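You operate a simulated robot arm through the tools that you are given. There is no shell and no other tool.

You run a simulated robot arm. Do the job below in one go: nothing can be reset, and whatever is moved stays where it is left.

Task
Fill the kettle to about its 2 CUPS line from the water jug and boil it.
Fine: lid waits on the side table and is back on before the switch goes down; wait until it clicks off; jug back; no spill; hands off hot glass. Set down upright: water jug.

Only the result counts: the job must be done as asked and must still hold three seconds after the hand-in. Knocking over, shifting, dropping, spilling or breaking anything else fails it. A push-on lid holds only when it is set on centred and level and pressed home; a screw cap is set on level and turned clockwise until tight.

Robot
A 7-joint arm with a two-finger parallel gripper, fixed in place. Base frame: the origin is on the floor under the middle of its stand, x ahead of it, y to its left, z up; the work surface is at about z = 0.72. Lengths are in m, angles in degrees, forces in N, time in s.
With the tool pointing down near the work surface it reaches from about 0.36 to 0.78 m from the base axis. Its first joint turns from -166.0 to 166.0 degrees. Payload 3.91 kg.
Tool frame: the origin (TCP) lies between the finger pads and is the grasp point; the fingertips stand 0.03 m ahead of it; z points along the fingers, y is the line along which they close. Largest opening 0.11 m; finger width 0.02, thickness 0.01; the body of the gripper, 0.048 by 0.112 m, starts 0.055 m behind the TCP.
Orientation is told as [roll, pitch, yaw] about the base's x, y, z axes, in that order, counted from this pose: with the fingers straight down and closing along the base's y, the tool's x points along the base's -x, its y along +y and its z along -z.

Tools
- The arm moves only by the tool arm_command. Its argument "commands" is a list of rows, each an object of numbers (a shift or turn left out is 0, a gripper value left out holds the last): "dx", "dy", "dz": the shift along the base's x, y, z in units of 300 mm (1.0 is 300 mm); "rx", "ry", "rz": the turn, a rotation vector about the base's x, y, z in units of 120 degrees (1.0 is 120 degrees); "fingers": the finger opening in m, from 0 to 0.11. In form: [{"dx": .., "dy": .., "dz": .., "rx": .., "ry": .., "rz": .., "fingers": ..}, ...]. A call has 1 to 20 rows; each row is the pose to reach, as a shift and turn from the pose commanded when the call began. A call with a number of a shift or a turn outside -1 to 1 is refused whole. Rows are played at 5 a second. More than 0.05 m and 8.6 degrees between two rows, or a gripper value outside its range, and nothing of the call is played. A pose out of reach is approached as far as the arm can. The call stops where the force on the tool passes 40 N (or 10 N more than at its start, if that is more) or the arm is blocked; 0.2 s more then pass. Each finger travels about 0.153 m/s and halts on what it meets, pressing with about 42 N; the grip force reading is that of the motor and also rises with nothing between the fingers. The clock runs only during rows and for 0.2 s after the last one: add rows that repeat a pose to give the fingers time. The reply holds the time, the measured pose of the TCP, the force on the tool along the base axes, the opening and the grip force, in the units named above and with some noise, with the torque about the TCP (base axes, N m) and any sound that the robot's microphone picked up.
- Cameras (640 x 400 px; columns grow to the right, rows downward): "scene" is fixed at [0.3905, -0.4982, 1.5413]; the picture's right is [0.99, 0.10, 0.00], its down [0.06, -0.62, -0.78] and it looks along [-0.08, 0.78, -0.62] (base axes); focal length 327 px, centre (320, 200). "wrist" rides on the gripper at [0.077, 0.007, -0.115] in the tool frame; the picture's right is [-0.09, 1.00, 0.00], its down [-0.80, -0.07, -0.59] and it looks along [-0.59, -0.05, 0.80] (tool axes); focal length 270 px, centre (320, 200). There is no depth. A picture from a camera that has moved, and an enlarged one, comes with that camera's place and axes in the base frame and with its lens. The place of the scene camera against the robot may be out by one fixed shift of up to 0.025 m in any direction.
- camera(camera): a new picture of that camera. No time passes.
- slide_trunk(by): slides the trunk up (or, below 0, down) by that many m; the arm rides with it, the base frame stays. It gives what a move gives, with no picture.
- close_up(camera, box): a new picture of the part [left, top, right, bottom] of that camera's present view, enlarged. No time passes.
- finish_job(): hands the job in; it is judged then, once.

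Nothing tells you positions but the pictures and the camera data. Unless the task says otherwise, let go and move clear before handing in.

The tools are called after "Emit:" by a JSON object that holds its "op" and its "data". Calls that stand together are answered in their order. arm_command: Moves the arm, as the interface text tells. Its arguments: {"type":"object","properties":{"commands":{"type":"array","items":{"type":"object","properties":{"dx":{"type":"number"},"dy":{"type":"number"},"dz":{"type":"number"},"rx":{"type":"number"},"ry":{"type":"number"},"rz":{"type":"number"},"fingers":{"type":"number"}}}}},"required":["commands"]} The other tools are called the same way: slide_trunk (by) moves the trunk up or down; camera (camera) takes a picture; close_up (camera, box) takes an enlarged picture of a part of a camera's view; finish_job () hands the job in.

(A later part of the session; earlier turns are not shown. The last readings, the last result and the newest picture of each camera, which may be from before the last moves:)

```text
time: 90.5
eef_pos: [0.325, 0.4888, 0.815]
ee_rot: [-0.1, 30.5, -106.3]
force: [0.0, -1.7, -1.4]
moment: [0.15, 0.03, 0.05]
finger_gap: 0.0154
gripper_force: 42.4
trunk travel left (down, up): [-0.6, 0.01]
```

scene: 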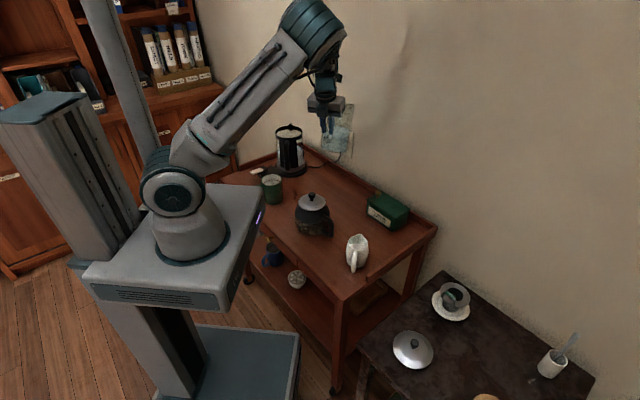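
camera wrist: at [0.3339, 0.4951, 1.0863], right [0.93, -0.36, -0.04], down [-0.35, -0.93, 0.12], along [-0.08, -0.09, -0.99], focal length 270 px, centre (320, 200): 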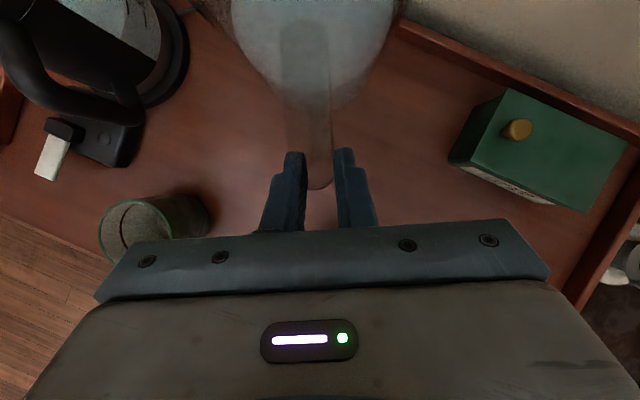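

Forces are near zero, so the jug is standing. Opening the fingers.

Emit:
{"op": "arm_command", "data": {"commands": [{"fingers": 0.02}, {"fingers": 0.035}, {"fingers": 0.06}, {"fingers": 0.06}]}}

Emit:
{"op": "close_up", "data": {"camera": "wrist", "box": [200, 0, 440, 230]}}

Emit:
{"op": "close_up", "data": {"camera": "scene", "box": [290, 130, 370, 210]}}

```text
time: 91.5
eef_pos: [0.3257, 0.4895, 0.8161]
ee_rot: [0.0, 30.5, -106.4]
force: [-0.7, 0.5, -0.1]
moment: [-0.02, 0.03, -0.03]
finger_gap: 0.06
gripper_force: 0.1
trunk travel left (down, up): [-0.6, 0.01]
```

```text
1.74 times, centred on (320, 115) of wrist
camera zoom: at [0.333, 0.4942, 0.953], right [0.93, -0.36, -0.04], down [-0.35, -0.93, 0.1], along [-0.08, -0.08, -0.99], focal length 470 px, centre (320, 348)
```

zoom: 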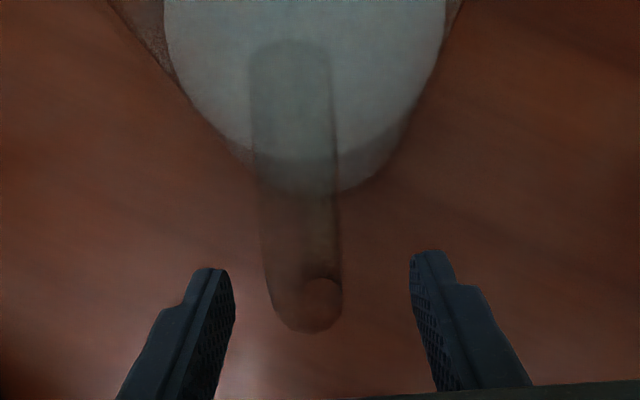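

```text
5.00 times, centred on (330, 170) of scene
camera zoom: at [0.3905, -0.4982, 1.5413], right [0.99, 0.1, 0.0], down [0.06, -0.62, -0.78], along [-0.08, 0.78, -0.62], focal length 1635 px, centre (270, 350)
```

zoom: 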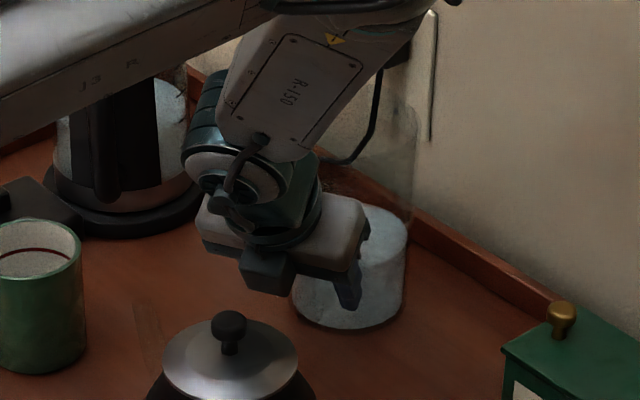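

The jug is upright at its place. Retreating along the finger axis and then up.

Emit:
{"op": "arm_command", "data": {"commands": [{"dx": -0.0155, "dy": -0.052, "dz": 0.094}, {"dx": -0.031, "dy": -0.1035, "dz": 0.188}, {"dx": -0.0465, "dy": -0.155, "dz": 0.282}, {"dx": -0.062, "dy": -0.207, "dz": 0.376}, {"dx": -0.062, "dy": -0.207, "dz": 0.5}, {"dx": -0.062, "dy": -0.207, "dz": 0.55}, {"dx": -0.062, "dy": -0.207, "dz": 0.55}]}}

Emit:
{"op": "close_up", "data": {"camera": "scene", "box": [250, 120, 390, 220]}}

Emit:
{"op": "close_up", "data": {"camera": "scene", "box": [318, 150, 358, 200]}}

```text
time: 93.2
eef_pos: [0.3061, 0.425, 0.9803]
ee_rot: [0.0, 30.5, -106.4]
force: [0.1, 0.4, 0.0]
moment: [0.02, -0.02, 0.01]
finger_gap: 0.0602
gripper_force: 0.0
trunk travel left (down, up): [-0.6, 0.01]
```

```text
4.00 times, centred on (320, 170) of scene
camera zoom: at [0.3905, -0.4982, 1.5413], right [0.99, 0.1, 0.0], down [0.06, -0.62, -0.78], along [-0.08, 0.78, -0.62], focal length 1308 px, centre (320, 320)
```

zoom: 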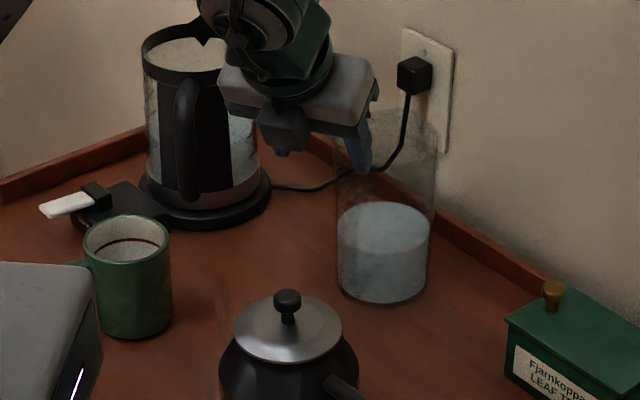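

```text
8.00 times, centred on (338, 175) of scene
camera zoom: at [0.3905, -0.4982, 1.5413], right [0.99, 0.1, 0.0], down [0.06, -0.62, -0.78], along [-0.08, 0.78, -0.62], focal length 2616 px, centre (176, 400)
```

zoom: 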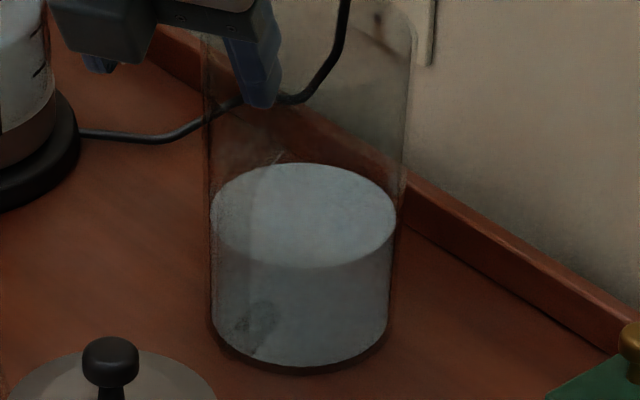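

Emit:
{"op": "arm_command", "data": {"commands": [{"rx": -0.06, "ry": 0.018, "dz": 0.05}, {"rx": -0.12, "ry": 0.036, "dz": 0.1}, {"rx": -0.18, "ry": 0.054, "dz": 0.15}, {"rx": -0.2437, "ry": 0.0722, "dz": 0.2}, {"rx": -0.2437, "ry": 0.0722, "dz": 0.23, "dx": 0.1, "dy": -0.1}, {"rx": -0.2437, "ry": 0.0722, "dz": 0.23, "dx": 0.2, "dy": -0.2}, {"rx": -0.2437, "ry": 0.0722, "dz": 0.23, "dx": 0.3, "dy": -0.3}, {"rx": -0.2437, "ry": 0.0722, "dz": 0.23, "dx": 0.3, "dy": -0.3}]}}

Emit:
{"op": "close_up", "data": {"camera": "scene", "box": [270, 125, 315, 180]}}

Emit:
{"op": "close_up", "data": {"camera": "scene", "box": [299, 146, 313, 160]}}

Emit:
{"op": "close_up", "data": {"camera": "scene", "box": [274, 143, 288, 157]}}

```text
time: 95.0
eef_pos: [0.3952, 0.3369, 1.0511]
ee_rot: [0.1, 0.1, -106.5]
force: [-0.2, 0.5, 0.4]
moment: [-0.02, 0.03, -0.02]
finger_gap: 0.0599
gripper_force: 0.0
out of reach, approached as far as the arm can: row 1
trunk travel left (down, up): [-0.6, 0.01]
```

```text
7.27 times, centred on (292, 152) of scene
camera zoom: at [0.3905, -0.4982, 1.5413], right [0.99, 0.1, 0.0], down [0.06, -0.62, -0.78], along [-0.08, 0.78, -0.62], focal length 2378 px, centre (520, 546)
```

zoom: 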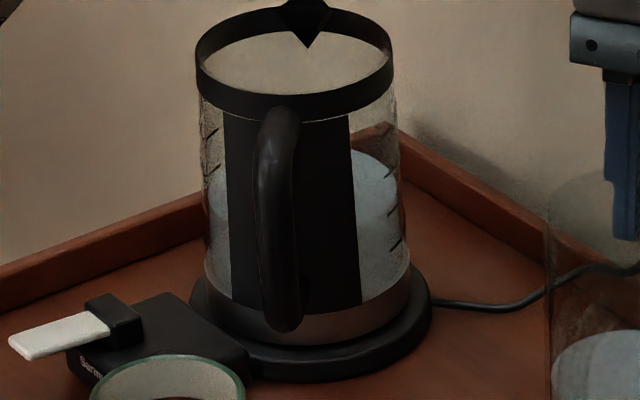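

```text
16.00 times, centred on (306, 153) of scene
camera zoom: at [0.3905, -0.4982, 1.5413], right [0.99, 0.1, 0.0], down [0.06, -0.62, -0.78], along [-0.08, 0.78, -0.62], focal length 5232 px, centre (544, 952)
```

zoom: 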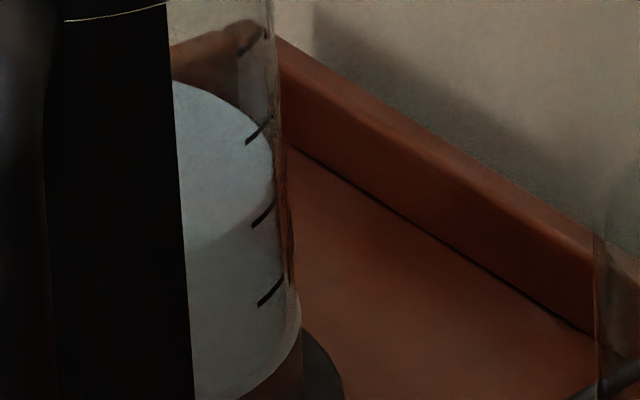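

```text
16.00 times, centred on (281, 150) of scene
camera zoom: at [0.3905, -0.4982, 1.5413], right [0.99, 0.1, 0.0], down [0.06, -0.62, -0.78], along [-0.08, 0.78, -0.62], focal length 5232 px, centre (944, 1000)
```

zoom: 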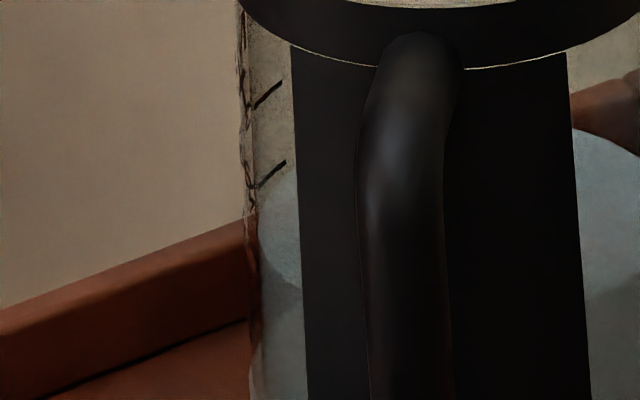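

The level sits right on the 2 CUPS tick on both sides. Now going to fetch the lid, turning the wrist back as I go.

Emit:
{"op": "arm_command", "data": {"commands": [{"dx": 0.045, "dy": -0.0736, "rz": 0.07}, {"dx": 0.09, "dy": -0.147, "rz": 0.14}, {"dx": 0.135, "dy": -0.221, "rz": 0.21}, {"dx": 0.18, "dy": -0.294, "rz": 0.28}, {"dx": 0.225, "dy": -0.368, "rz": 0.35}, {"dx": 0.27, "dy": -0.442, "rz": 0.42}, {"dx": 0.315, "dy": -0.515, "rz": 0.49}, {"dx": 0.36, "dy": -0.589, "rz": 0.56}, {"dx": 0.405, "dy": -0.662, "rz": 0.63}, {"dx": 0.45, "dy": -0.736, "rz": 0.7}, {"dx": 0.495, "dy": -0.81, "rz": 0.77}, {"dx": 0.54, "dy": -0.883, "rz": 0.84}, {"dx": 0.583, "dy": -0.957, "rz": 0.912}, {"dx": 0.583, "dy": -0.957, "rz": 0.912}]}}

Emit:
{"op": "camera", "data": {"camera": "wrist"}}

```text
time: 98.0
eef_pos: [0.5728, 0.0503, 1.0504]
ee_rot: [0.0, -0.1, 3.1]
force: [0.5, 0.3, 0.3]
moment: [0.01, 0.0, 0.0]
finger_gap: 0.0599
gripper_force: 0.0
trunk travel left (down, up): [-0.6, 0.01]
```

```text
taken
camera wrist: at [0.4943, 0.0529, 1.1648], right [0.03, 1.0, 0.0], down [0.8, -0.03, 0.59], along [0.59, -0.02, -0.8], focal length 270 px, centre (320, 200)
```

wrist: 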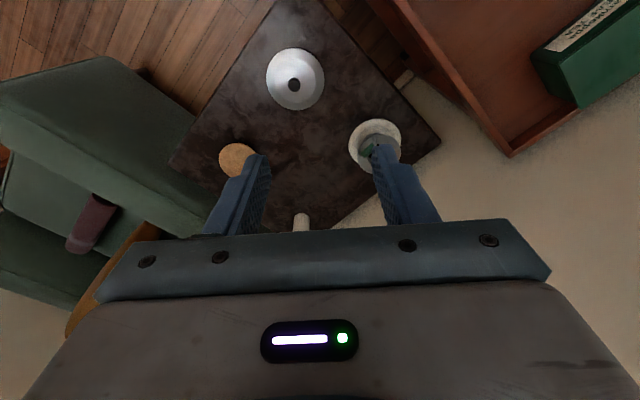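

Emit:
{"op": "arm_command", "data": {"commands": [{"dx": 0.03, "dy": -0.04, "dz": -0.13}, {"dx": 0.06, "dy": -0.08, "dz": -0.26}, {"dx": 0.09, "dy": -0.12, "dz": -0.39}, {"dx": 0.124, "dy": -0.173, "dz": -0.52}, {"dx": 0.124, "dy": -0.173, "dz": -0.65}, {"dx": 0.124, "dy": -0.173, "dz": -0.78}, {"dx": 0.124, "dy": -0.173, "dz": -0.9}, {"dx": 0.124, "dy": -0.173, "dz": -0.98}, {"dx": 0.124, "dy": -0.173, "dz": -0.98}]}}

Emit:
{"op": "camera", "data": {"camera": "wrist"}}

Emit:
{"op": "close_up", "data": {"camera": "wrist", "box": [240, 30, 400, 190]}}

```text
time: 100.0
eef_pos: [0.6068, -0.0008, 0.7573]
ee_rot: [0.0, 0.0, 3.0]
force: [1.1, -0.7, -0.2]
moment: [-0.01, 0.01, -0.02]
finger_gap: 0.0598
gripper_force: 0.1
trunk travel left (down, up): [-0.6, 0.01]
```

```text
taken
camera wrist: at [0.529, 0.0011, 0.8712], right [0.04, 1.0, 0.0], down [0.8, -0.03, 0.59], along [0.59, -0.02, -0.8], focal length 270 px, centre (320, 200)
```

wrist: 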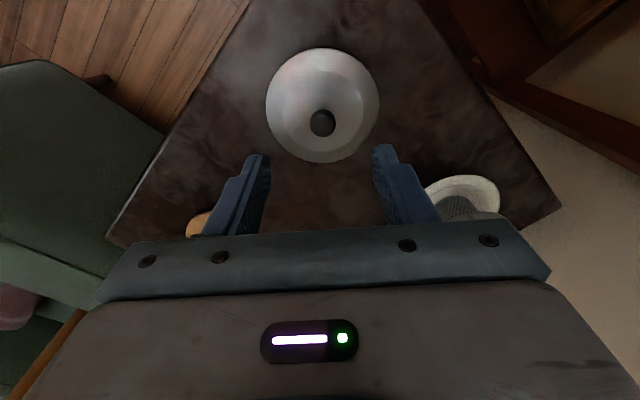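

```text
2.50 times, centred on (320, 110) of wrist
camera zoom: at [0.529, 0.0011, 0.8712], right [0.04, 1.0, 0.0], down [0.8, -0.03, 0.59], along [0.59, -0.02, -0.8], focal length 676 px, centre (320, 425)
```

zoom: 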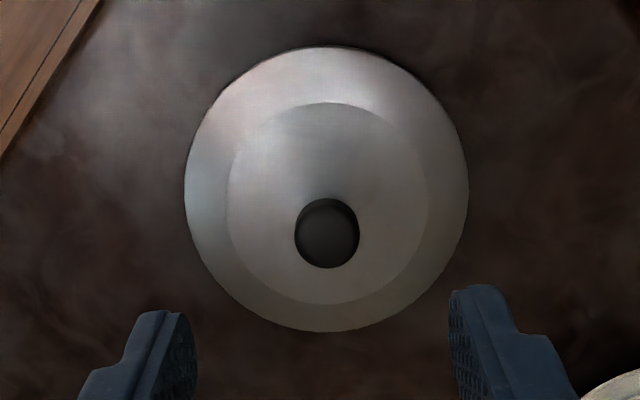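

Emit:
{"op": "arm_command", "data": {"commands": [{"dx": 0.035, "dy": 0.008, "dz": -0.07}, {"dx": 0.035, "dy": 0.008, "dz": -0.14}, {"dx": 0.035, "dy": 0.008, "dz": -0.21}, {"dx": 0.035, "dy": 0.008, "dz": -0.21}]}}

Emit:
{"op": "close_up", "data": {"camera": "wrist", "box": [220, 40, 420, 240]}}

```text
time: 101.0
eef_pos: [0.618, 0.0022, 0.6936]
ee_rot: [0.0, 0.0, 3.0]
force: [0.6, 0.5, -0.1]
moment: [-0.01, -0.01, -0.01]
finger_gap: 0.0601
gripper_force: 0.1
trunk travel left (down, up): [-0.6, 0.01]
```

```text
2.00 times, centred on (320, 140) of wrist
camera zoom: at [0.5398, 0.0033, 0.8071], right [0.04, 1.0, 0.0], down [0.8, -0.03, 0.59], along [0.59, -0.02, -0.8], focal length 541 px, centre (320, 320)
```

zoom: 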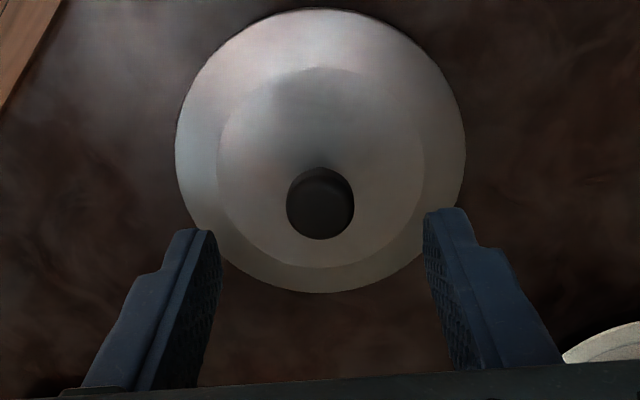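

Emit:
{"op": "arm_command", "data": {"commands": [{"dz": -0.06, "dx": 0.002}, {"dz": -0.12, "dx": 0.002}, {"dz": -0.16, "dx": 0.002}, {"dz": -0.187, "dx": 0.002}, {"dz": -0.187, "dx": 0.002}]}}

Emit:
{"op": "close_up", "data": {"camera": "wrist", "box": [220, 40, 420, 240]}}

```text
time: 102.2
eef_pos: [0.6187, -0.0004, 0.6376]
ee_rot: [0.1, 0.0, 2.9]
force: [-0.8, 0.1, -0.8]
moment: [0.0, 0.0, 0.02]
finger_gap: 0.0601
gripper_force: 0.1
trunk travel left (down, up): [-0.6, 0.01]
```

```text
2.00 times, centred on (320, 140) of wrist
camera zoom: at [0.5421, 0.0013, 0.7516], right [0.04, 1.0, 0.0], down [0.8, -0.03, 0.59], along [0.59, -0.02, -0.8], focal length 541 px, centre (320, 320)
```

zoom: 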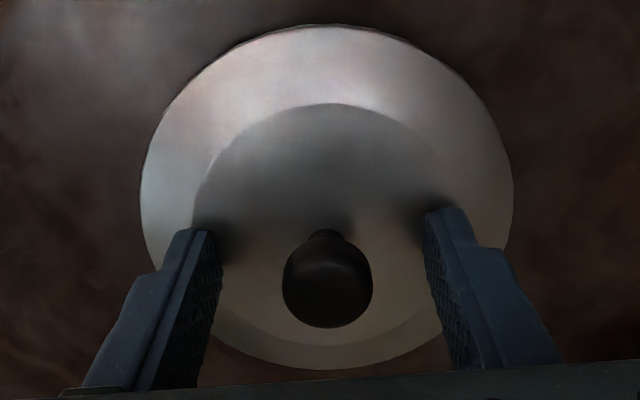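

Emit:
{"op": "arm_command", "data": {"commands": [{"dx": -0.012, "dy": 0.006}, {"dx": -0.0233, "dy": 0.006}, {"dx": -0.0233, "dy": 0.006}]}}

Emit:
{"op": "close_up", "data": {"camera": "wrist", "box": [220, 40, 420, 240]}}

```text
time: 103.0
eef_pos: [0.6133, -0.0001, 0.6369]
ee_rot: [0.0, 0.1, 3.0]
force: [0.1, 0.0, -0.5]
moment: [0.01, -0.01, -0.01]
finger_gap: 0.0596
gripper_force: 0.1
trunk travel left (down, up): [-0.6, 0.01]
```

```text
2.00 times, centred on (320, 140) of wrist
camera zoom: at [0.535, 0.0036, 0.7517], right [0.04, 1.0, 0.0], down [0.8, -0.03, 0.59], along [0.59, -0.02, -0.8], focal length 541 px, centre (320, 320)
```

zoom: 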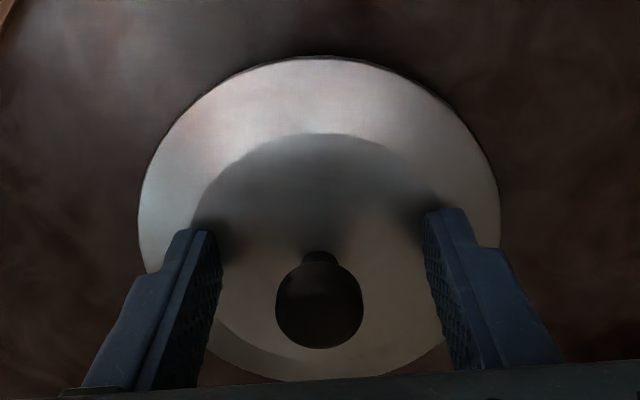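

Emit:
{"op": "arm_command", "data": {"commands": [{"fingers": 0.03}, {"fingers": 0.015}, {"fingers": 0.0}, {"fingers": 0.0}, {"fingers": 0.0}]}}

Emit:
{"op": "arm_command", "data": {"commands": [{"dz": 0.02}, {"dz": 0.05}, {"dz": 0.1}, {"dz": 0.2}, {"dz": 0.3}, {"dz": 0.43}, {"dz": 0.56}, {"dz": 0.7}, {"dz": 0.84}, {"dz": 0.97}, {"dz": 0.97}]}}

Emit:
{"op": "camera", "data": {"camera": "wrist"}}

Emit:
{"op": "close_up", "data": {"camera": "scene", "box": [370, 160, 530, 280]}}

```text
time: 104.2
eef_pos: [0.6138, 0.0011, 0.6374]
ee_rot: [0.0, 0.1, 2.9]
force: [-0.1, 0.4, -0.1]
moment: [-0.01, -0.01, 0.02]
finger_gap: 0.0224
gripper_force: 42.0
trunk travel left (down, up): [-0.6, 0.01]
```

```text
time: 106.5
eef_pos: [0.6122, 0.0017, 0.9282]
ee_rot: [0.0, 0.0, 3.1]
force: [-0.2, 0.1, -1.3]
moment: [-0.04, 0.0, -0.03]
finger_gap: 0.022
gripper_force: 42.3
trunk travel left (down, up): [-0.6, 0.01]
```

```text
taken
camera wrist: at [0.5354, 0.0041, 1.0432], right [0.04, 1.0, 0.0], down [0.8, -0.03, 0.59], along [0.59, -0.02, -0.81], focal length 270 px, centre (320, 200)
```

wrist: 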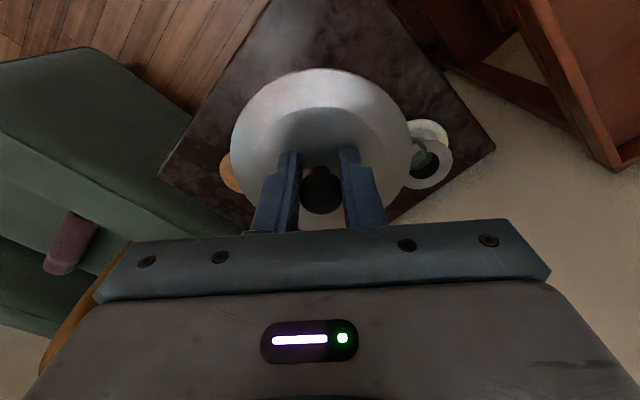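

```text
3.33 times, centred on (450, 220) of scene
camera zoom: at [0.3905, -0.4982, 1.5413], right [0.99, 0.1, 0.0], down [0.06, -0.62, -0.78], along [-0.08, 0.78, -0.62], focal length 1090 px, centre (-113, 133)
```

zoom: 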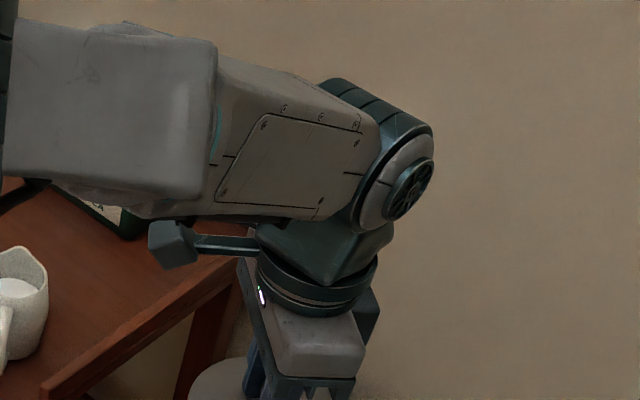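

The lid is held level. Carrying it back to the kettle along the arc.

Emit:
{"op": "arm_command", "data": {"commands": [{"dz": 0.13}, {"dz": 0.26}, {"dz": 0.4}, {"dz": 0.4, "dx": 0.021, "dy": 0.138, "rz": 0.033}, {"dz": 0.4, "dx": 0.006, "dy": 0.282, "rz": 0.067}, {"dz": 0.4, "dx": -0.019, "dy": 0.424, "rz": 0.1}, {"dz": 0.4, "dx": -0.054, "dy": 0.564, "rz": 0.133}, {"dz": 0.4, "dx": -0.099, "dy": 0.701, "rz": 0.167}, {"dz": 0.4, "dx": -0.153, "dy": 0.835, "rz": 0.2}, {"dz": 0.4, "dx": -0.216, "dy": 0.965, "rz": 0.233}, {"dz": 0.4, "dx": -0.216, "dy": 0.965, "rz": 0.233}]}}

```text
time: 109.0
eef_pos: [0.5481, 0.2931, 1.048]
ee_rot: [0.0, 0.1, 30.8]
force: [0.1, 0.4, -1.5]
moment: [0.03, 0.03, -0.01]
finger_gap: 0.0223
gripper_force: 42.2
trunk travel left (down, up): [-0.6, 0.01]
```

Emit:
{"op": "arm_command", "data": {"commands": [{"dx": -0.072, "dy": 0.125, "rz": 0.033}, {"dx": -0.153, "dy": 0.244, "rz": 0.067}, {"dx": -0.241, "dy": 0.358, "rz": 0.1}, {"dx": -0.338, "dy": 0.465, "rz": 0.133}, {"dx": -0.442, "dy": 0.565, "rz": 0.167}, {"dx": -0.552, "dy": 0.658, "rz": 0.2}, {"dx": -0.669, "dy": 0.743, "rz": 0.233}, {"dx": -0.791, "dy": 0.819, "rz": 0.267}, {"dx": -0.919, "dy": 0.887, "rz": 0.3}, {"dx": -0.919, "dy": 0.887, "rz": 0.3}]}}

```text
time: 111.2
eef_pos: [0.273, 0.5586, 1.0463]
ee_rot: [0.0, 0.2, 66.8]
force: [-0.4, 0.2, -0.3]
moment: [-0.01, 0.0, -0.02]
finger_gap: 0.0224
gripper_force: 42.0
trunk travel left (down, up): [-0.6, 0.01]
```

Emit:
{"op": "arm_command", "data": {"commands": [{"dx": -0.085, "dy": 0.104, "dz": -0.01, "rz": 0.04}, {"dx": -0.17, "dy": 0.208, "dz": -0.02, "rz": 0.08}, {"dx": -0.255, "dy": 0.312, "dz": -0.04, "rz": 0.12}, {"dx": -0.34, "dy": 0.416, "dz": -0.06, "rz": 0.16}, {"dx": -0.427, "dy": 0.52, "dz": -0.088, "rz": 0.1925}, {"dx": -0.427, "dy": 0.52, "dz": -0.088, "rz": 0.1925}]}}

Emit:
{"op": "camera", "data": {"camera": "wrist"}}

Emit:
{"op": "close_up", "data": {"camera": "scene", "box": [250, 80, 330, 180]}}

```text
time: 112.5
eef_pos: [0.1446, 0.7129, 1.0207]
ee_rot: [0.0, 0.1, 90.1]
force: [0.7, -0.7, -1.0]
moment: [0.01, -0.01, 0.0]
finger_gap: 0.0222
gripper_force: 42.2
trunk travel left (down, up): [-0.6, 0.01]
```

```text
taken
camera wrist: at [0.1379, 0.6353, 1.1352], right [-1.0, 0.09, 0.0], down [0.07, 0.8, 0.59], along [0.05, 0.59, -0.8], focal length 270 px, centre (320, 200)
```

wrist: 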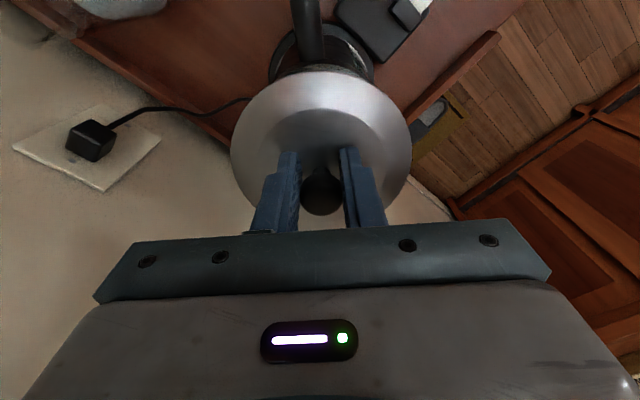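

```text
4.00 times, centred on (290, 130) of scene
camera zoom: at [0.3905, -0.4982, 1.5413], right [0.99, 0.1, 0.0], down [0.06, -0.62, -0.78], along [-0.08, 0.78, -0.62], focal length 1308 px, centre (440, 480)
```

zoom: 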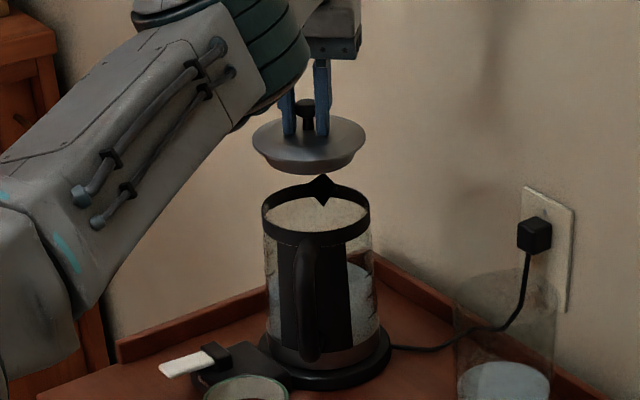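

Emit:
{"op": "arm_command", "data": {"commands": [{"dy": 0.012, "dz": -0.07}, {"dy": 0.027, "dz": -0.15}, {"dy": 0.027, "dz": -0.15}]}}

Emit:
{"op": "arm_command", "data": {"commands": [{"dz": 0}]}}

Emit:
{"op": "arm_command", "data": {"commands": [{"dz": 0}]}}

Emit:
{"op": "close_up", "data": {"camera": "scene", "box": [270, 105, 310, 145]}}

Emit:
{"op": "camera", "data": {"camera": "wrist"}}

```text
time: 113.3
eef_pos: [0.1424, 0.7222, 0.9742]
ee_rot: [0.0, -0.1, 90.1]
force: [-0.8, -0.3, -0.5]
moment: [0.02, -0.03, -0.01]
finger_gap: 0.0222
gripper_force: 41.9
trunk travel left (down, up): [-0.6, 0.01]
```

```text
time: 113.8
eef_pos: [0.1432, 0.7208, 0.9745]
ee_rot: [0.0, 0.1, 90.1]
force: [0.1, 0.3, -0.4]
moment: [0.02, 0.02, 0.02]
finger_gap: 0.0223
gripper_force: 41.4
trunk travel left (down, up): [-0.6, 0.01]
```

```text
time: 114.2
eef_pos: [0.1445, 0.7222, 0.9753]
ee_rot: [-0.1, 0.2, 90.0]
force: [0.2, 0.4, -1.2]
moment: [0.02, 0.01, -0.04]
finger_gap: 0.0219
gripper_force: 42.1
trunk travel left (down, up): [-0.6, 0.01]
```

```text
10.00 times, centred on (290, 125) of scene
camera zoom: at [0.3905, -0.4982, 1.5413], right [0.99, 0.1, 0.0], down [0.06, -0.62, -0.78], along [-0.08, 0.78, -0.62], focal length 3270 px, centre (620, 950)
```

zoom: 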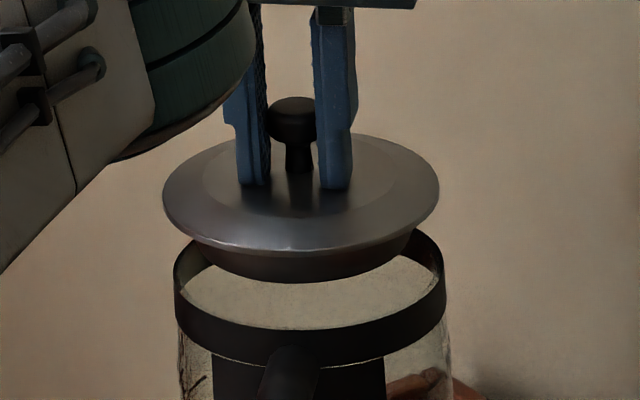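

```text
taken
camera wrist: at [0.1369, 0.6443, 1.0892], right [-1.0, 0.09, 0.0], down [0.07, 0.8, 0.59], along [0.05, 0.59, -0.8], focal length 270 px, centre (320, 200)
```

wrist: 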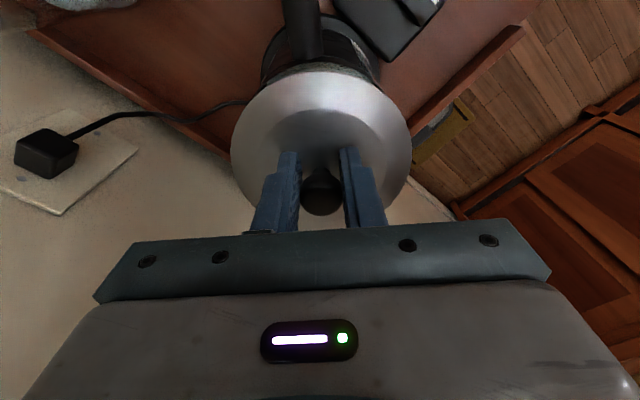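

Emit:
{"op": "arm_command", "data": {"commands": [{"dx": 0.0025, "dy": 0.004, "dz": -0.02}, {"dx": 0.0025, "dy": 0.008, "dz": -0.042}, {"dx": 0.0025, "dy": 0.008, "dz": -0.042}]}}

Emit:
{"op": "arm_command", "data": {"commands": [{"dz": 0}]}}

Emit:
{"op": "close_up", "data": {"camera": "scene", "box": [270, 105, 310, 145]}}

```text
time: 115.0
eef_pos: [0.1442, 0.7222, 0.965]
ee_rot: [-0.1, 0.0, 90.0]
force: [0.3, -0.2, -0.1]
moment: [0.01, -0.01, 0.03]
finger_gap: 0.0218
gripper_force: 41.9
trunk travel left (down, up): [-0.6, 0.01]
```

```text
time: 115.3
eef_pos: [0.1443, 0.7228, 0.9634]
ee_rot: [0.0, -0.1, 90.0]
force: [0.0, -0.3, -0.3]
moment: [0.02, -0.01, -0.04]
finger_gap: 0.0219
gripper_force: 41.7
trunk travel left (down, up): [-0.6, 0.01]
```

```text
10.00 times, centred on (290, 125) of scene
camera zoom: at [0.3905, -0.4982, 1.5413], right [0.99, 0.1, 0.0], down [0.06, -0.62, -0.78], along [-0.08, 0.78, -0.62], focal length 3270 px, centre (620, 950)
```

zoom: 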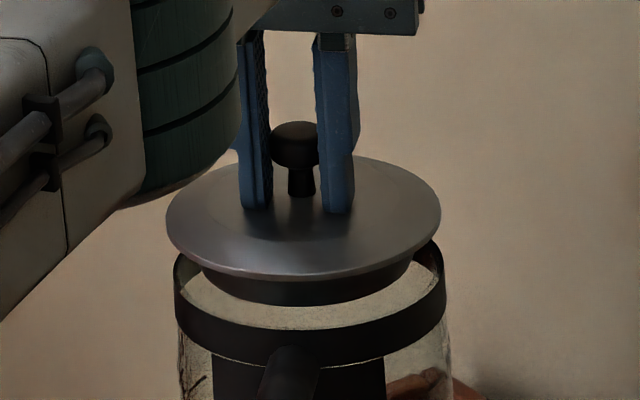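

Emit:
{"op": "arm_command", "data": {"commands": [{"dx": 0.0015, "dy": 0.004, "dz": -0.02}, {"dx": 0.0015, "dy": 0.005, "dz": -0.04}, {"dx": 0.0015, "dy": 0.005, "dz": -0.04}]}}

Emit:
{"op": "close_up", "data": {"camera": "scene", "box": [270, 105, 310, 145]}}

Emit:
{"op": "close_up", "data": {"camera": "wrist", "box": [220, 40, 420, 240]}}

```text
time: 116.2
eef_pos: [0.1469, 0.7223, 0.9517]
ee_rot: [0.0, 0.0, 90.0]
force: [0.0, 0.7, -0.7]
moment: [0.0, 0.01, 0.01]
finger_gap: 0.0223
gripper_force: 41.3
out of reach, approached as far as the arm can: row 1, 2, 3
trunk travel left (down, up): [-0.6, 0.01]
```

```text
10.00 times, centred on (290, 125) of scene
camera zoom: at [0.3905, -0.4982, 1.5413], right [0.99, 0.1, 0.0], down [0.06, -0.62, -0.78], along [-0.08, 0.78, -0.62], focal length 3270 px, centre (620, 950)
```

zoom: 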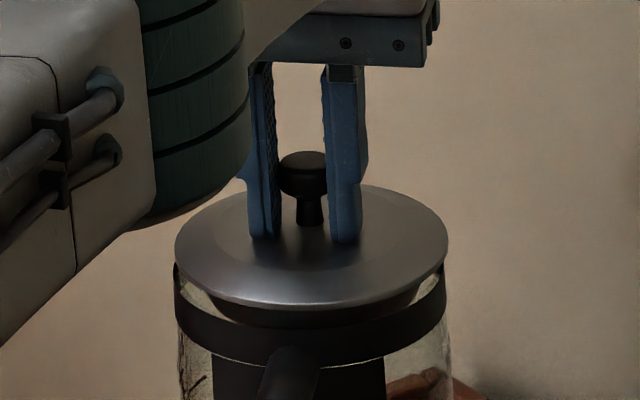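

```text
2.00 times, centred on (320, 140) of wrist
camera zoom: at [0.1397, 0.6445, 1.0654], right [-1.0, 0.09, 0.0], down [0.07, 0.8, 0.6], along [0.05, 0.59, -0.8], focal length 541 px, centre (320, 320)
```

zoom: 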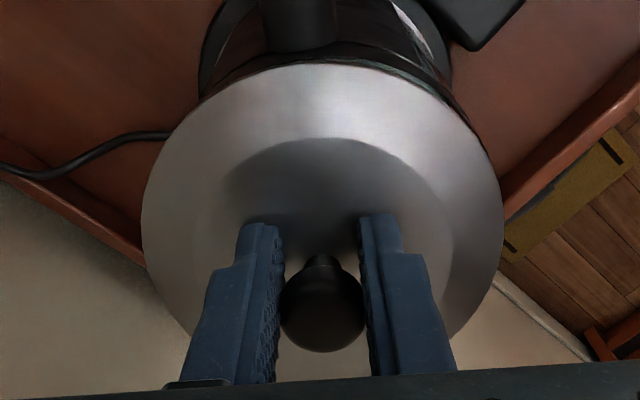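

Emit:
{"op": "arm_command", "data": {"commands": [{"dx": -0.0085, "dy": 0.002}, {"dx": -0.0085, "dy": 0.002}]}}

Emit:
{"op": "arm_command", "data": {"commands": [{"dz": 0}]}}

Emit:
{"op": "close_up", "data": {"camera": "scene", "box": [270, 105, 310, 145]}}

```text
time: 116.8
eef_pos: [0.1431, 0.724, 0.9507]
ee_rot: [0.1, 0.0, 90.1]
force: [0.2, 0.7, -1.6]
moment: [-0.01, 0.04, 0.0]
finger_gap: 0.022
gripper_force: 42.4
trunk travel left (down, up): [-0.6, 0.01]
```

```text
time: 117.2
eef_pos: [0.1432, 0.7235, 0.9513]
ee_rot: [0.0, 0.0, 90.1]
force: [-0.3, -0.4, -0.4]
moment: [0.02, 0.02, -0.03]
finger_gap: 0.022
gripper_force: 42.1
trunk travel left (down, up): [-0.6, 0.01]
```

```text
10.00 times, centred on (290, 125) of scene
camera zoom: at [0.3905, -0.4982, 1.5413], right [0.99, 0.1, 0.0], down [0.06, -0.62, -0.78], along [-0.08, 0.78, -0.62], focal length 3270 px, centre (620, 950)
```

zoom: 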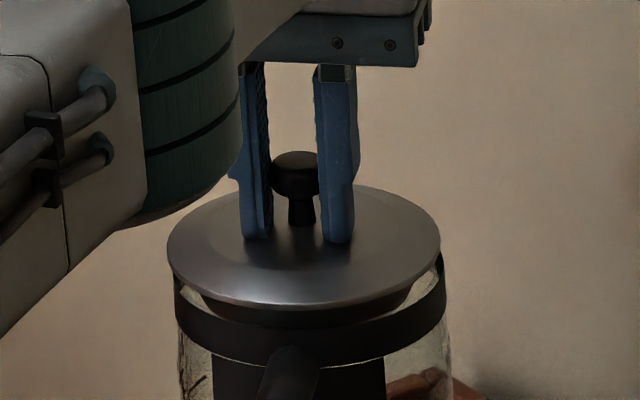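

Emit:
{"op": "arm_command", "data": {"commands": [{"dx": 0.0035, "dz": -0.008}, {"dx": 0.0035, "dz": -0.016}, {"dx": 0.0035, "dz": -0.016}]}}

Emit:
{"op": "close_up", "data": {"camera": "scene", "box": [270, 105, 310, 145]}}

```text
time: 118.0
eef_pos: [0.1454, 0.7219, 0.9459]
ee_rot: [0.1, 0.1, 90.0]
force: [-0.1, -1.1, -1.1]
moment: [-0.02, 0.01, 0.02]
finger_gap: 0.0218
gripper_force: 42.1
trunk travel left (down, up): [-0.6, 0.01]
```

```text
10.00 times, centred on (290, 125) of scene
camera zoom: at [0.3905, -0.4982, 1.5413], right [0.99, 0.1, 0.0], down [0.06, -0.62, -0.78], along [-0.08, 0.78, -0.62], focal length 3270 px, centre (620, 950)
```

zoom: 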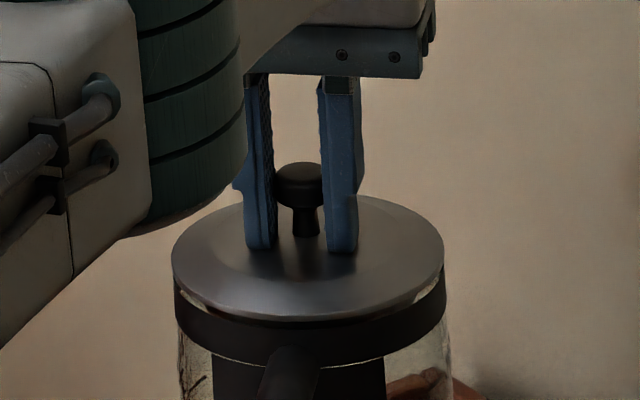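

Emit:
{"op": "arm_command", "data": {"commands": [{"dz": -0.005}, {"dz": -0.01}, {"dz": -0.015}, {"dz": -0.015}]}}

Emit:
{"op": "close_up", "data": {"camera": "scene", "box": [270, 105, 310, 145]}}

```text
time: 119.0
eef_pos: [0.1447, 0.7224, 0.9418]
ee_rot: [0.0, 0.0, 90.0]
force: [-0.6, -0.7, -0.9]
moment: [0.0, 0.0, 0.03]
finger_gap: 0.0218
gripper_force: 42.1
trunk travel left (down, up): [-0.6, 0.01]
```

```text
10.00 times, centred on (290, 125) of scene
camera zoom: at [0.3905, -0.4982, 1.5413], right [0.99, 0.1, 0.0], down [0.06, -0.62, -0.78], along [-0.08, 0.78, -0.62], focal length 3270 px, centre (620, 950)
```

zoom: 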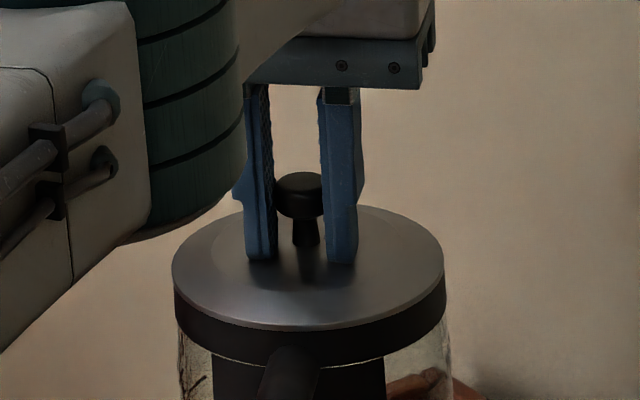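

Emit:
{"op": "arm_command", "data": {"commands": [{"dz": -0.004}, {"dz": -0.008}, {"dz": -0.012}, {"dz": -0.012}]}}

```text
time: 120.0
eef_pos: [0.1452, 0.7228, 0.94]
ee_rot: [0.0, -0.2, 90.0]
force: [-0.2, 4.8, 23.0]
moment: [-0.4, -0.01, 0.01]
finger_gap: 0.022
gripper_force: 41.7
trunk travel left (down, up): [-0.6, 0.01]
```

Contact at the seated height with 23 N. Pressing a bit more to make sure it is home.

Emit:
{"op": "arm_command", "data": {"commands": [{"dz": -0.002}, {"dz": -0.004}, {"dz": -0.004}]}}

Emit:
{"op": "close_up", "data": {"camera": "scene", "box": [270, 105, 310, 145]}}

```text
time: 120.8
eef_pos: [0.1442, 0.7225, 0.939]
ee_rot: [-0.1, -0.3, 90.0]
force: [0.3, 7.7, 28.3]
moment: [0.38, 0.04, 0.02]
finger_gap: 0.0219
gripper_force: 41.9
trunk travel left (down, up): [-0.6, 0.01]
```

```text
10.00 times, centred on (290, 125) of scene
camera zoom: at [0.3905, -0.4982, 1.5413], right [0.99, 0.1, 0.0], down [0.06, -0.62, -0.78], along [-0.08, 0.78, -0.62], focal length 3270 px, centre (620, 950)
```

zoom: 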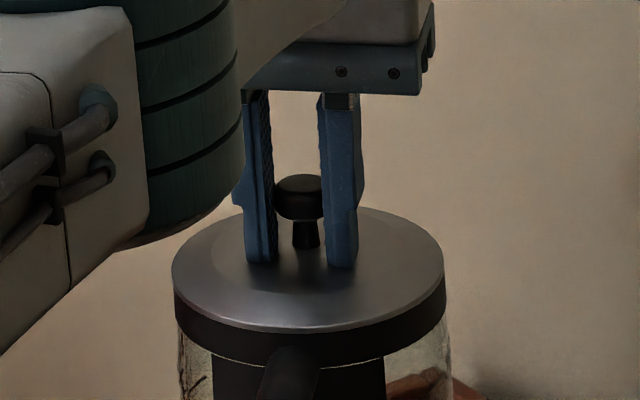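

Emit:
{"op": "arm_command", "data": {"commands": [{"dz": -0.003}, {"dz": -0.005}, {"dz": -0.005}]}}

Emit:
{"op": "close_up", "data": {"camera": "scene", "box": [265, 110, 315, 160]}}

```text
time: 121.5
eef_pos: [0.1445, 0.7201, 0.9379]
ee_rot: [-0.1, -0.3, 89.9]
force: [0.3, 6.3, 29.4]
moment: [0.24, 0.02, 0.02]
finger_gap: 0.0222
gripper_force: 42.2
trunk travel left (down, up): [-0.6, 0.01]
```

```text
8.00 times, centred on (290, 135) of scene
camera zoom: at [0.3905, -0.4982, 1.5413], right [0.99, 0.1, 0.0], down [0.06, -0.62, -0.78], along [-0.08, 0.78, -0.62], focal length 2616 px, centre (560, 720)
```

zoom: 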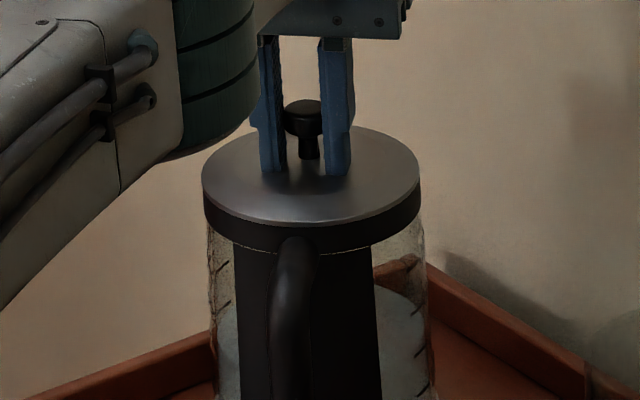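

Emit:
{"op": "arm_command", "data": {"commands": [{"dz": 0.005}, {"dz": 0.005}]}}

```text
time: 122.2
eef_pos: [0.1445, 0.721, 0.9382]
ee_rot: [-0.1, 0.0, 90.0]
force: [0.7, 2.3, 21.6]
moment: [0.89, 0.0, 0.01]
finger_gap: 0.0225
gripper_force: 42.0
trunk travel left (down, up): [-0.6, 0.01]
```

Emit:
{"op": "arm_command", "data": {"commands": [{"dz": 0.006}, {"dz": 0.006}]}}

```text
time: 122.8
eef_pos: [0.1454, 0.7211, 0.9386]
ee_rot: [0.0, 0.1, 90.1]
force: [-0.2, -2.2, 10.6]
moment: [0.65, 0.03, -0.01]
finger_gap: 0.0221
gripper_force: 41.8
trunk travel left (down, up): [-0.6, 0.01]
```

Emit:
{"op": "arm_command", "data": {"commands": [{"dz": 0.004}, {"dz": 0.004, "fingers": 0.03}, {"dz": 0.004, "fingers": 0.045}, {"dz": 0.004, "fingers": 0.06}, {"dz": 0.004, "fingers": 0.06}]}}

Emit:
{"op": "close_up", "data": {"camera": "wrist", "box": [220, 40, 420, 240]}}

Emit:
{"op": "close_up", "data": {"camera": "scene", "box": [265, 110, 315, 160]}}

```text
time: 124.0
eef_pos: [0.1456, 0.7235, 0.939]
ee_rot: [0.0, -0.1, 90.0]
force: [-0.6, 0.3, 0.3]
moment: [-0.01, 0.0, -0.02]
finger_gap: 0.0601
gripper_force: 0.0
trunk travel left (down, up): [-0.6, 0.01]
```

```text
2.00 times, centred on (320, 140) of wrist
camera zoom: at [0.1374, 0.645, 1.054], right [-1.0, 0.09, 0.0], down [0.07, 0.8, 0.59], along [0.05, 0.59, -0.8], focal length 541 px, centre (320, 320)
```

zoom: 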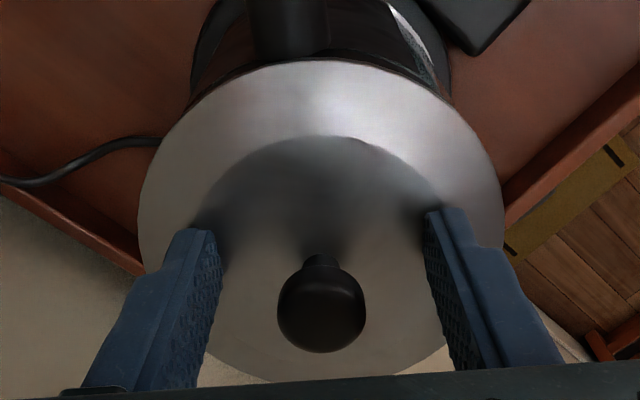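

```text
8.00 times, centred on (290, 135) of scene
camera zoom: at [0.3905, -0.4982, 1.5413], right [0.99, 0.1, 0.0], down [0.06, -0.62, -0.78], along [-0.08, 0.78, -0.62], focal length 2616 px, centre (560, 720)
```

zoom: 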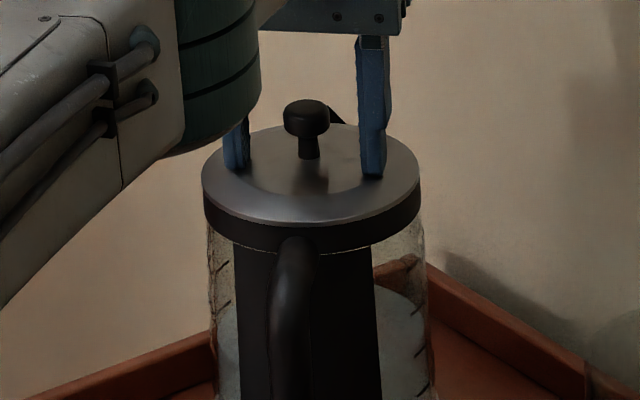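

The lid looks seated and level. For certainty I'll also press straight down on the knob top with closed fingers.

Emit:
{"op": "arm_command", "data": {"commands": [{"dz": 0.1, "dy": -0.005}, {"dz": 0.18, "dy": -0.01}, {"dz": 0.18, "dy": -0.01, "fingers": 0.02}, {"dz": 0.18, "dy": -0.01, "fingers": 0.0}, {"dz": 0.18, "dy": -0.01, "fingers": 0.0}, {"dz": 0.18, "dy": -0.01, "fingers": 0.0}]}}

Emit:
{"op": "close_up", "data": {"camera": "scene", "box": [265, 105, 315, 155]}}

Emit:
{"op": "camera", "data": {"camera": "wrist"}}

```text
time: 125.3
eef_pos: [0.1453, 0.7192, 0.9934]
ee_rot: [0.0, 0.1, 90.1]
force: [0.2, -0.7, 0.2]
moment: [-0.06, 0.02, 0.02]
finger_gap: 0.0
gripper_force: 37.7
trunk travel left (down, up): [-0.6, 0.01]
```

```text
8.00 times, centred on (290, 130) of scene
camera zoom: at [0.3905, -0.4982, 1.5413], right [0.99, 0.1, 0.0], down [0.06, -0.62, -0.78], along [-0.08, 0.78, -0.62], focal length 2616 px, centre (560, 760)
```

zoom: 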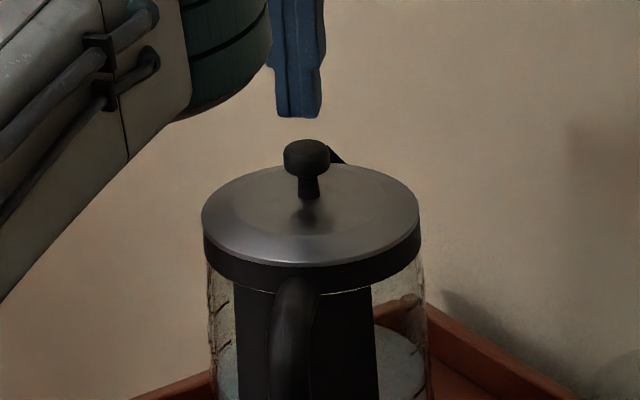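

```text
taken
camera wrist: at [0.138, 0.6423, 1.1077], right [-1.0, 0.09, 0.0], down [0.07, 0.8, 0.59], along [0.05, 0.59, -0.8], focal length 270 px, centre (320, 200)
```

wrist: 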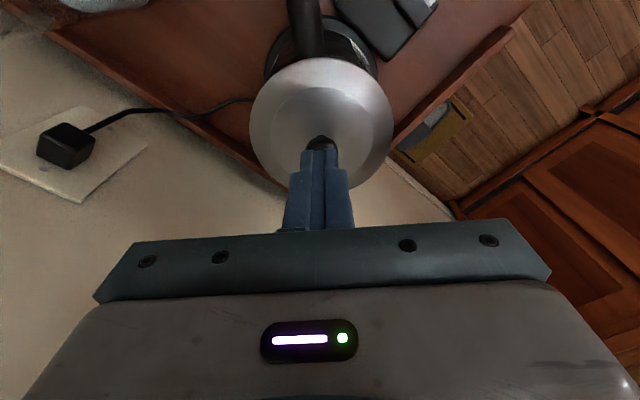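

Emit:
{"op": "arm_command", "data": {"commands": [{"dz": -0.03, "dy": 0.007}, {"dz": -0.055, "dy": 0.012}, {"dz": -0.07, "dy": 0.013}, {"dz": -0.078, "dy": 0.013}, {"dz": -0.078, "dy": 0.013}]}}

```text
time: 126.5
eef_pos: [0.1463, 0.7226, 0.9699]
ee_rot: [0.0, -0.1, 90.0]
force: [1.7, 1.3, 5.3]
moment: [0.03, 0.0, 0.02]
finger_gap: 0.0
gripper_force: 37.5
trunk travel left (down, up): [-0.6, 0.01]
```

Emit:
{"op": "arm_command", "data": {"commands": [{"dz": -0.004}, {"dz": -0.008}, {"dz": -0.012}, {"dz": -0.012}]}}

```text
time: 127.5
eef_pos: [0.1456, 0.722, 0.9707]
ee_rot: [-0.1, -0.3, 90.1]
force: [2.8, 8.0, 30.5]
moment: [0.36, -0.07, 0.0]
finger_gap: 0.0001
gripper_force: 37.6
trunk travel left (down, up): [-0.6, 0.01]
```

Emit:
{"op": "arm_command", "data": {"commands": [{"dz": -0.003}, {"dz": -0.003}]}}

Emit:
{"op": "arm_command", "data": {"commands": [{"dz": 0.03}, {"dz": 0.1}, {"dz": 0.2, "dy": -0.02}, {"dz": 0.25, "dy": -0.1}, {"dz": 0.25, "dy": -0.22}, {"dz": 0.25, "dy": -0.34}, {"dz": 0.25, "dy": -0.46}, {"dz": 0.25, "dy": -0.46}]}}

Emit:
{"op": "close_up", "data": {"camera": "scene", "box": [245, 105, 325, 185]}}

Emit:
{"op": "camera", "data": {"camera": "wrist"}}

```text
time: 128.2
eef_pos: [0.1447, 0.7206, 0.9705]
ee_rot: [0.0, -0.2, 90.0]
force: [3.4, 9.0, 32.0]
moment: [0.38, -0.12, -0.02]
finger_gap: 0.0
gripper_force: 37.6
trunk travel left (down, up): [-0.6, 0.01]
```

```text
time: 129.9
eef_pos: [0.146, 0.5868, 1.0433]
ee_rot: [0.0, 0.1, 90.0]
force: [-0.2, -0.1, 0.2]
moment: [0.0, 0.01, 0.0]
finger_gap: 0.0
gripper_force: 37.7
trunk travel left (down, up): [-0.6, 0.01]
```

```text
5.00 times, centred on (285, 145) of scene
camera zoom: at [0.3905, -0.4982, 1.5413], right [0.99, 0.1, 0.0], down [0.06, -0.62, -0.78], along [-0.08, 0.78, -0.62], focal length 1635 px, centre (495, 475)
```

zoom: 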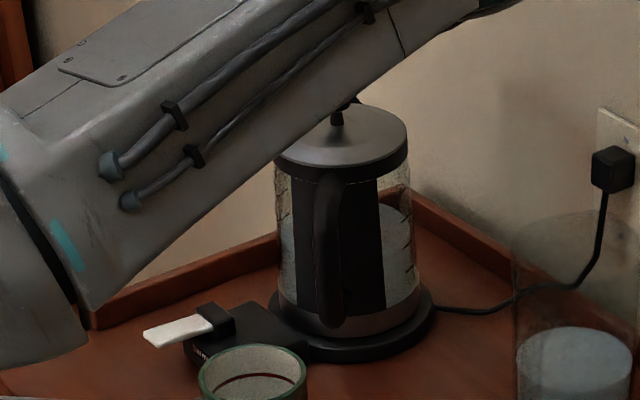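

```text
taken
camera wrist: at [0.1395, 0.5101, 1.1577], right [-1.0, 0.09, 0.0], down [0.07, 0.8, 0.59], along [0.05, 0.59, -0.81], focal length 270 px, centre (320, 200)
```

wrist: 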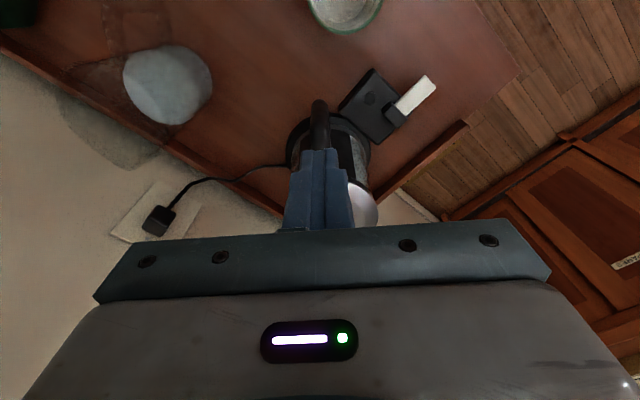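

The lid is on. Next is the switch paddle on the base, so I'm taking a closer look at it.

Emit:
{"op": "close_up", "data": {"camera": "wrist", "box": [330, 50, 450, 150]}}

Emit:
{"op": "close_up", "data": {"camera": "scene", "box": [248, 155, 298, 190]}}

```text
4.00 times, centred on (390, 100) of wrist
camera zoom: at [0.1395, 0.5101, 1.1577], right [-1.0, 0.09, 0.0], down [0.07, 0.8, 0.59], along [0.05, 0.59, -0.81], focal length 1081 px, centre (40, 600)
```

zoom: 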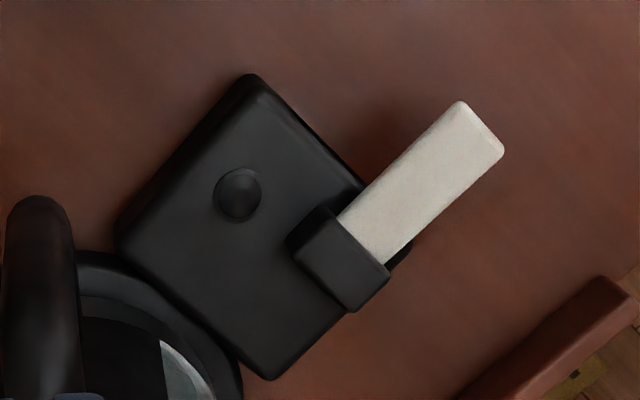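

```text
11.43 times, centred on (273, 172) of scene
camera zoom: at [0.3905, -0.4982, 1.5413], right [0.99, 0.1, 0.0], down [0.06, -0.62, -0.78], along [-0.08, 0.78, -0.62], focal length 3737 px, centre (857, 514)
```

zoom: 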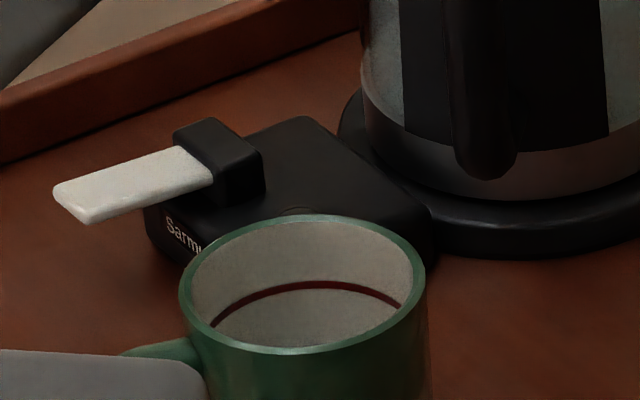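

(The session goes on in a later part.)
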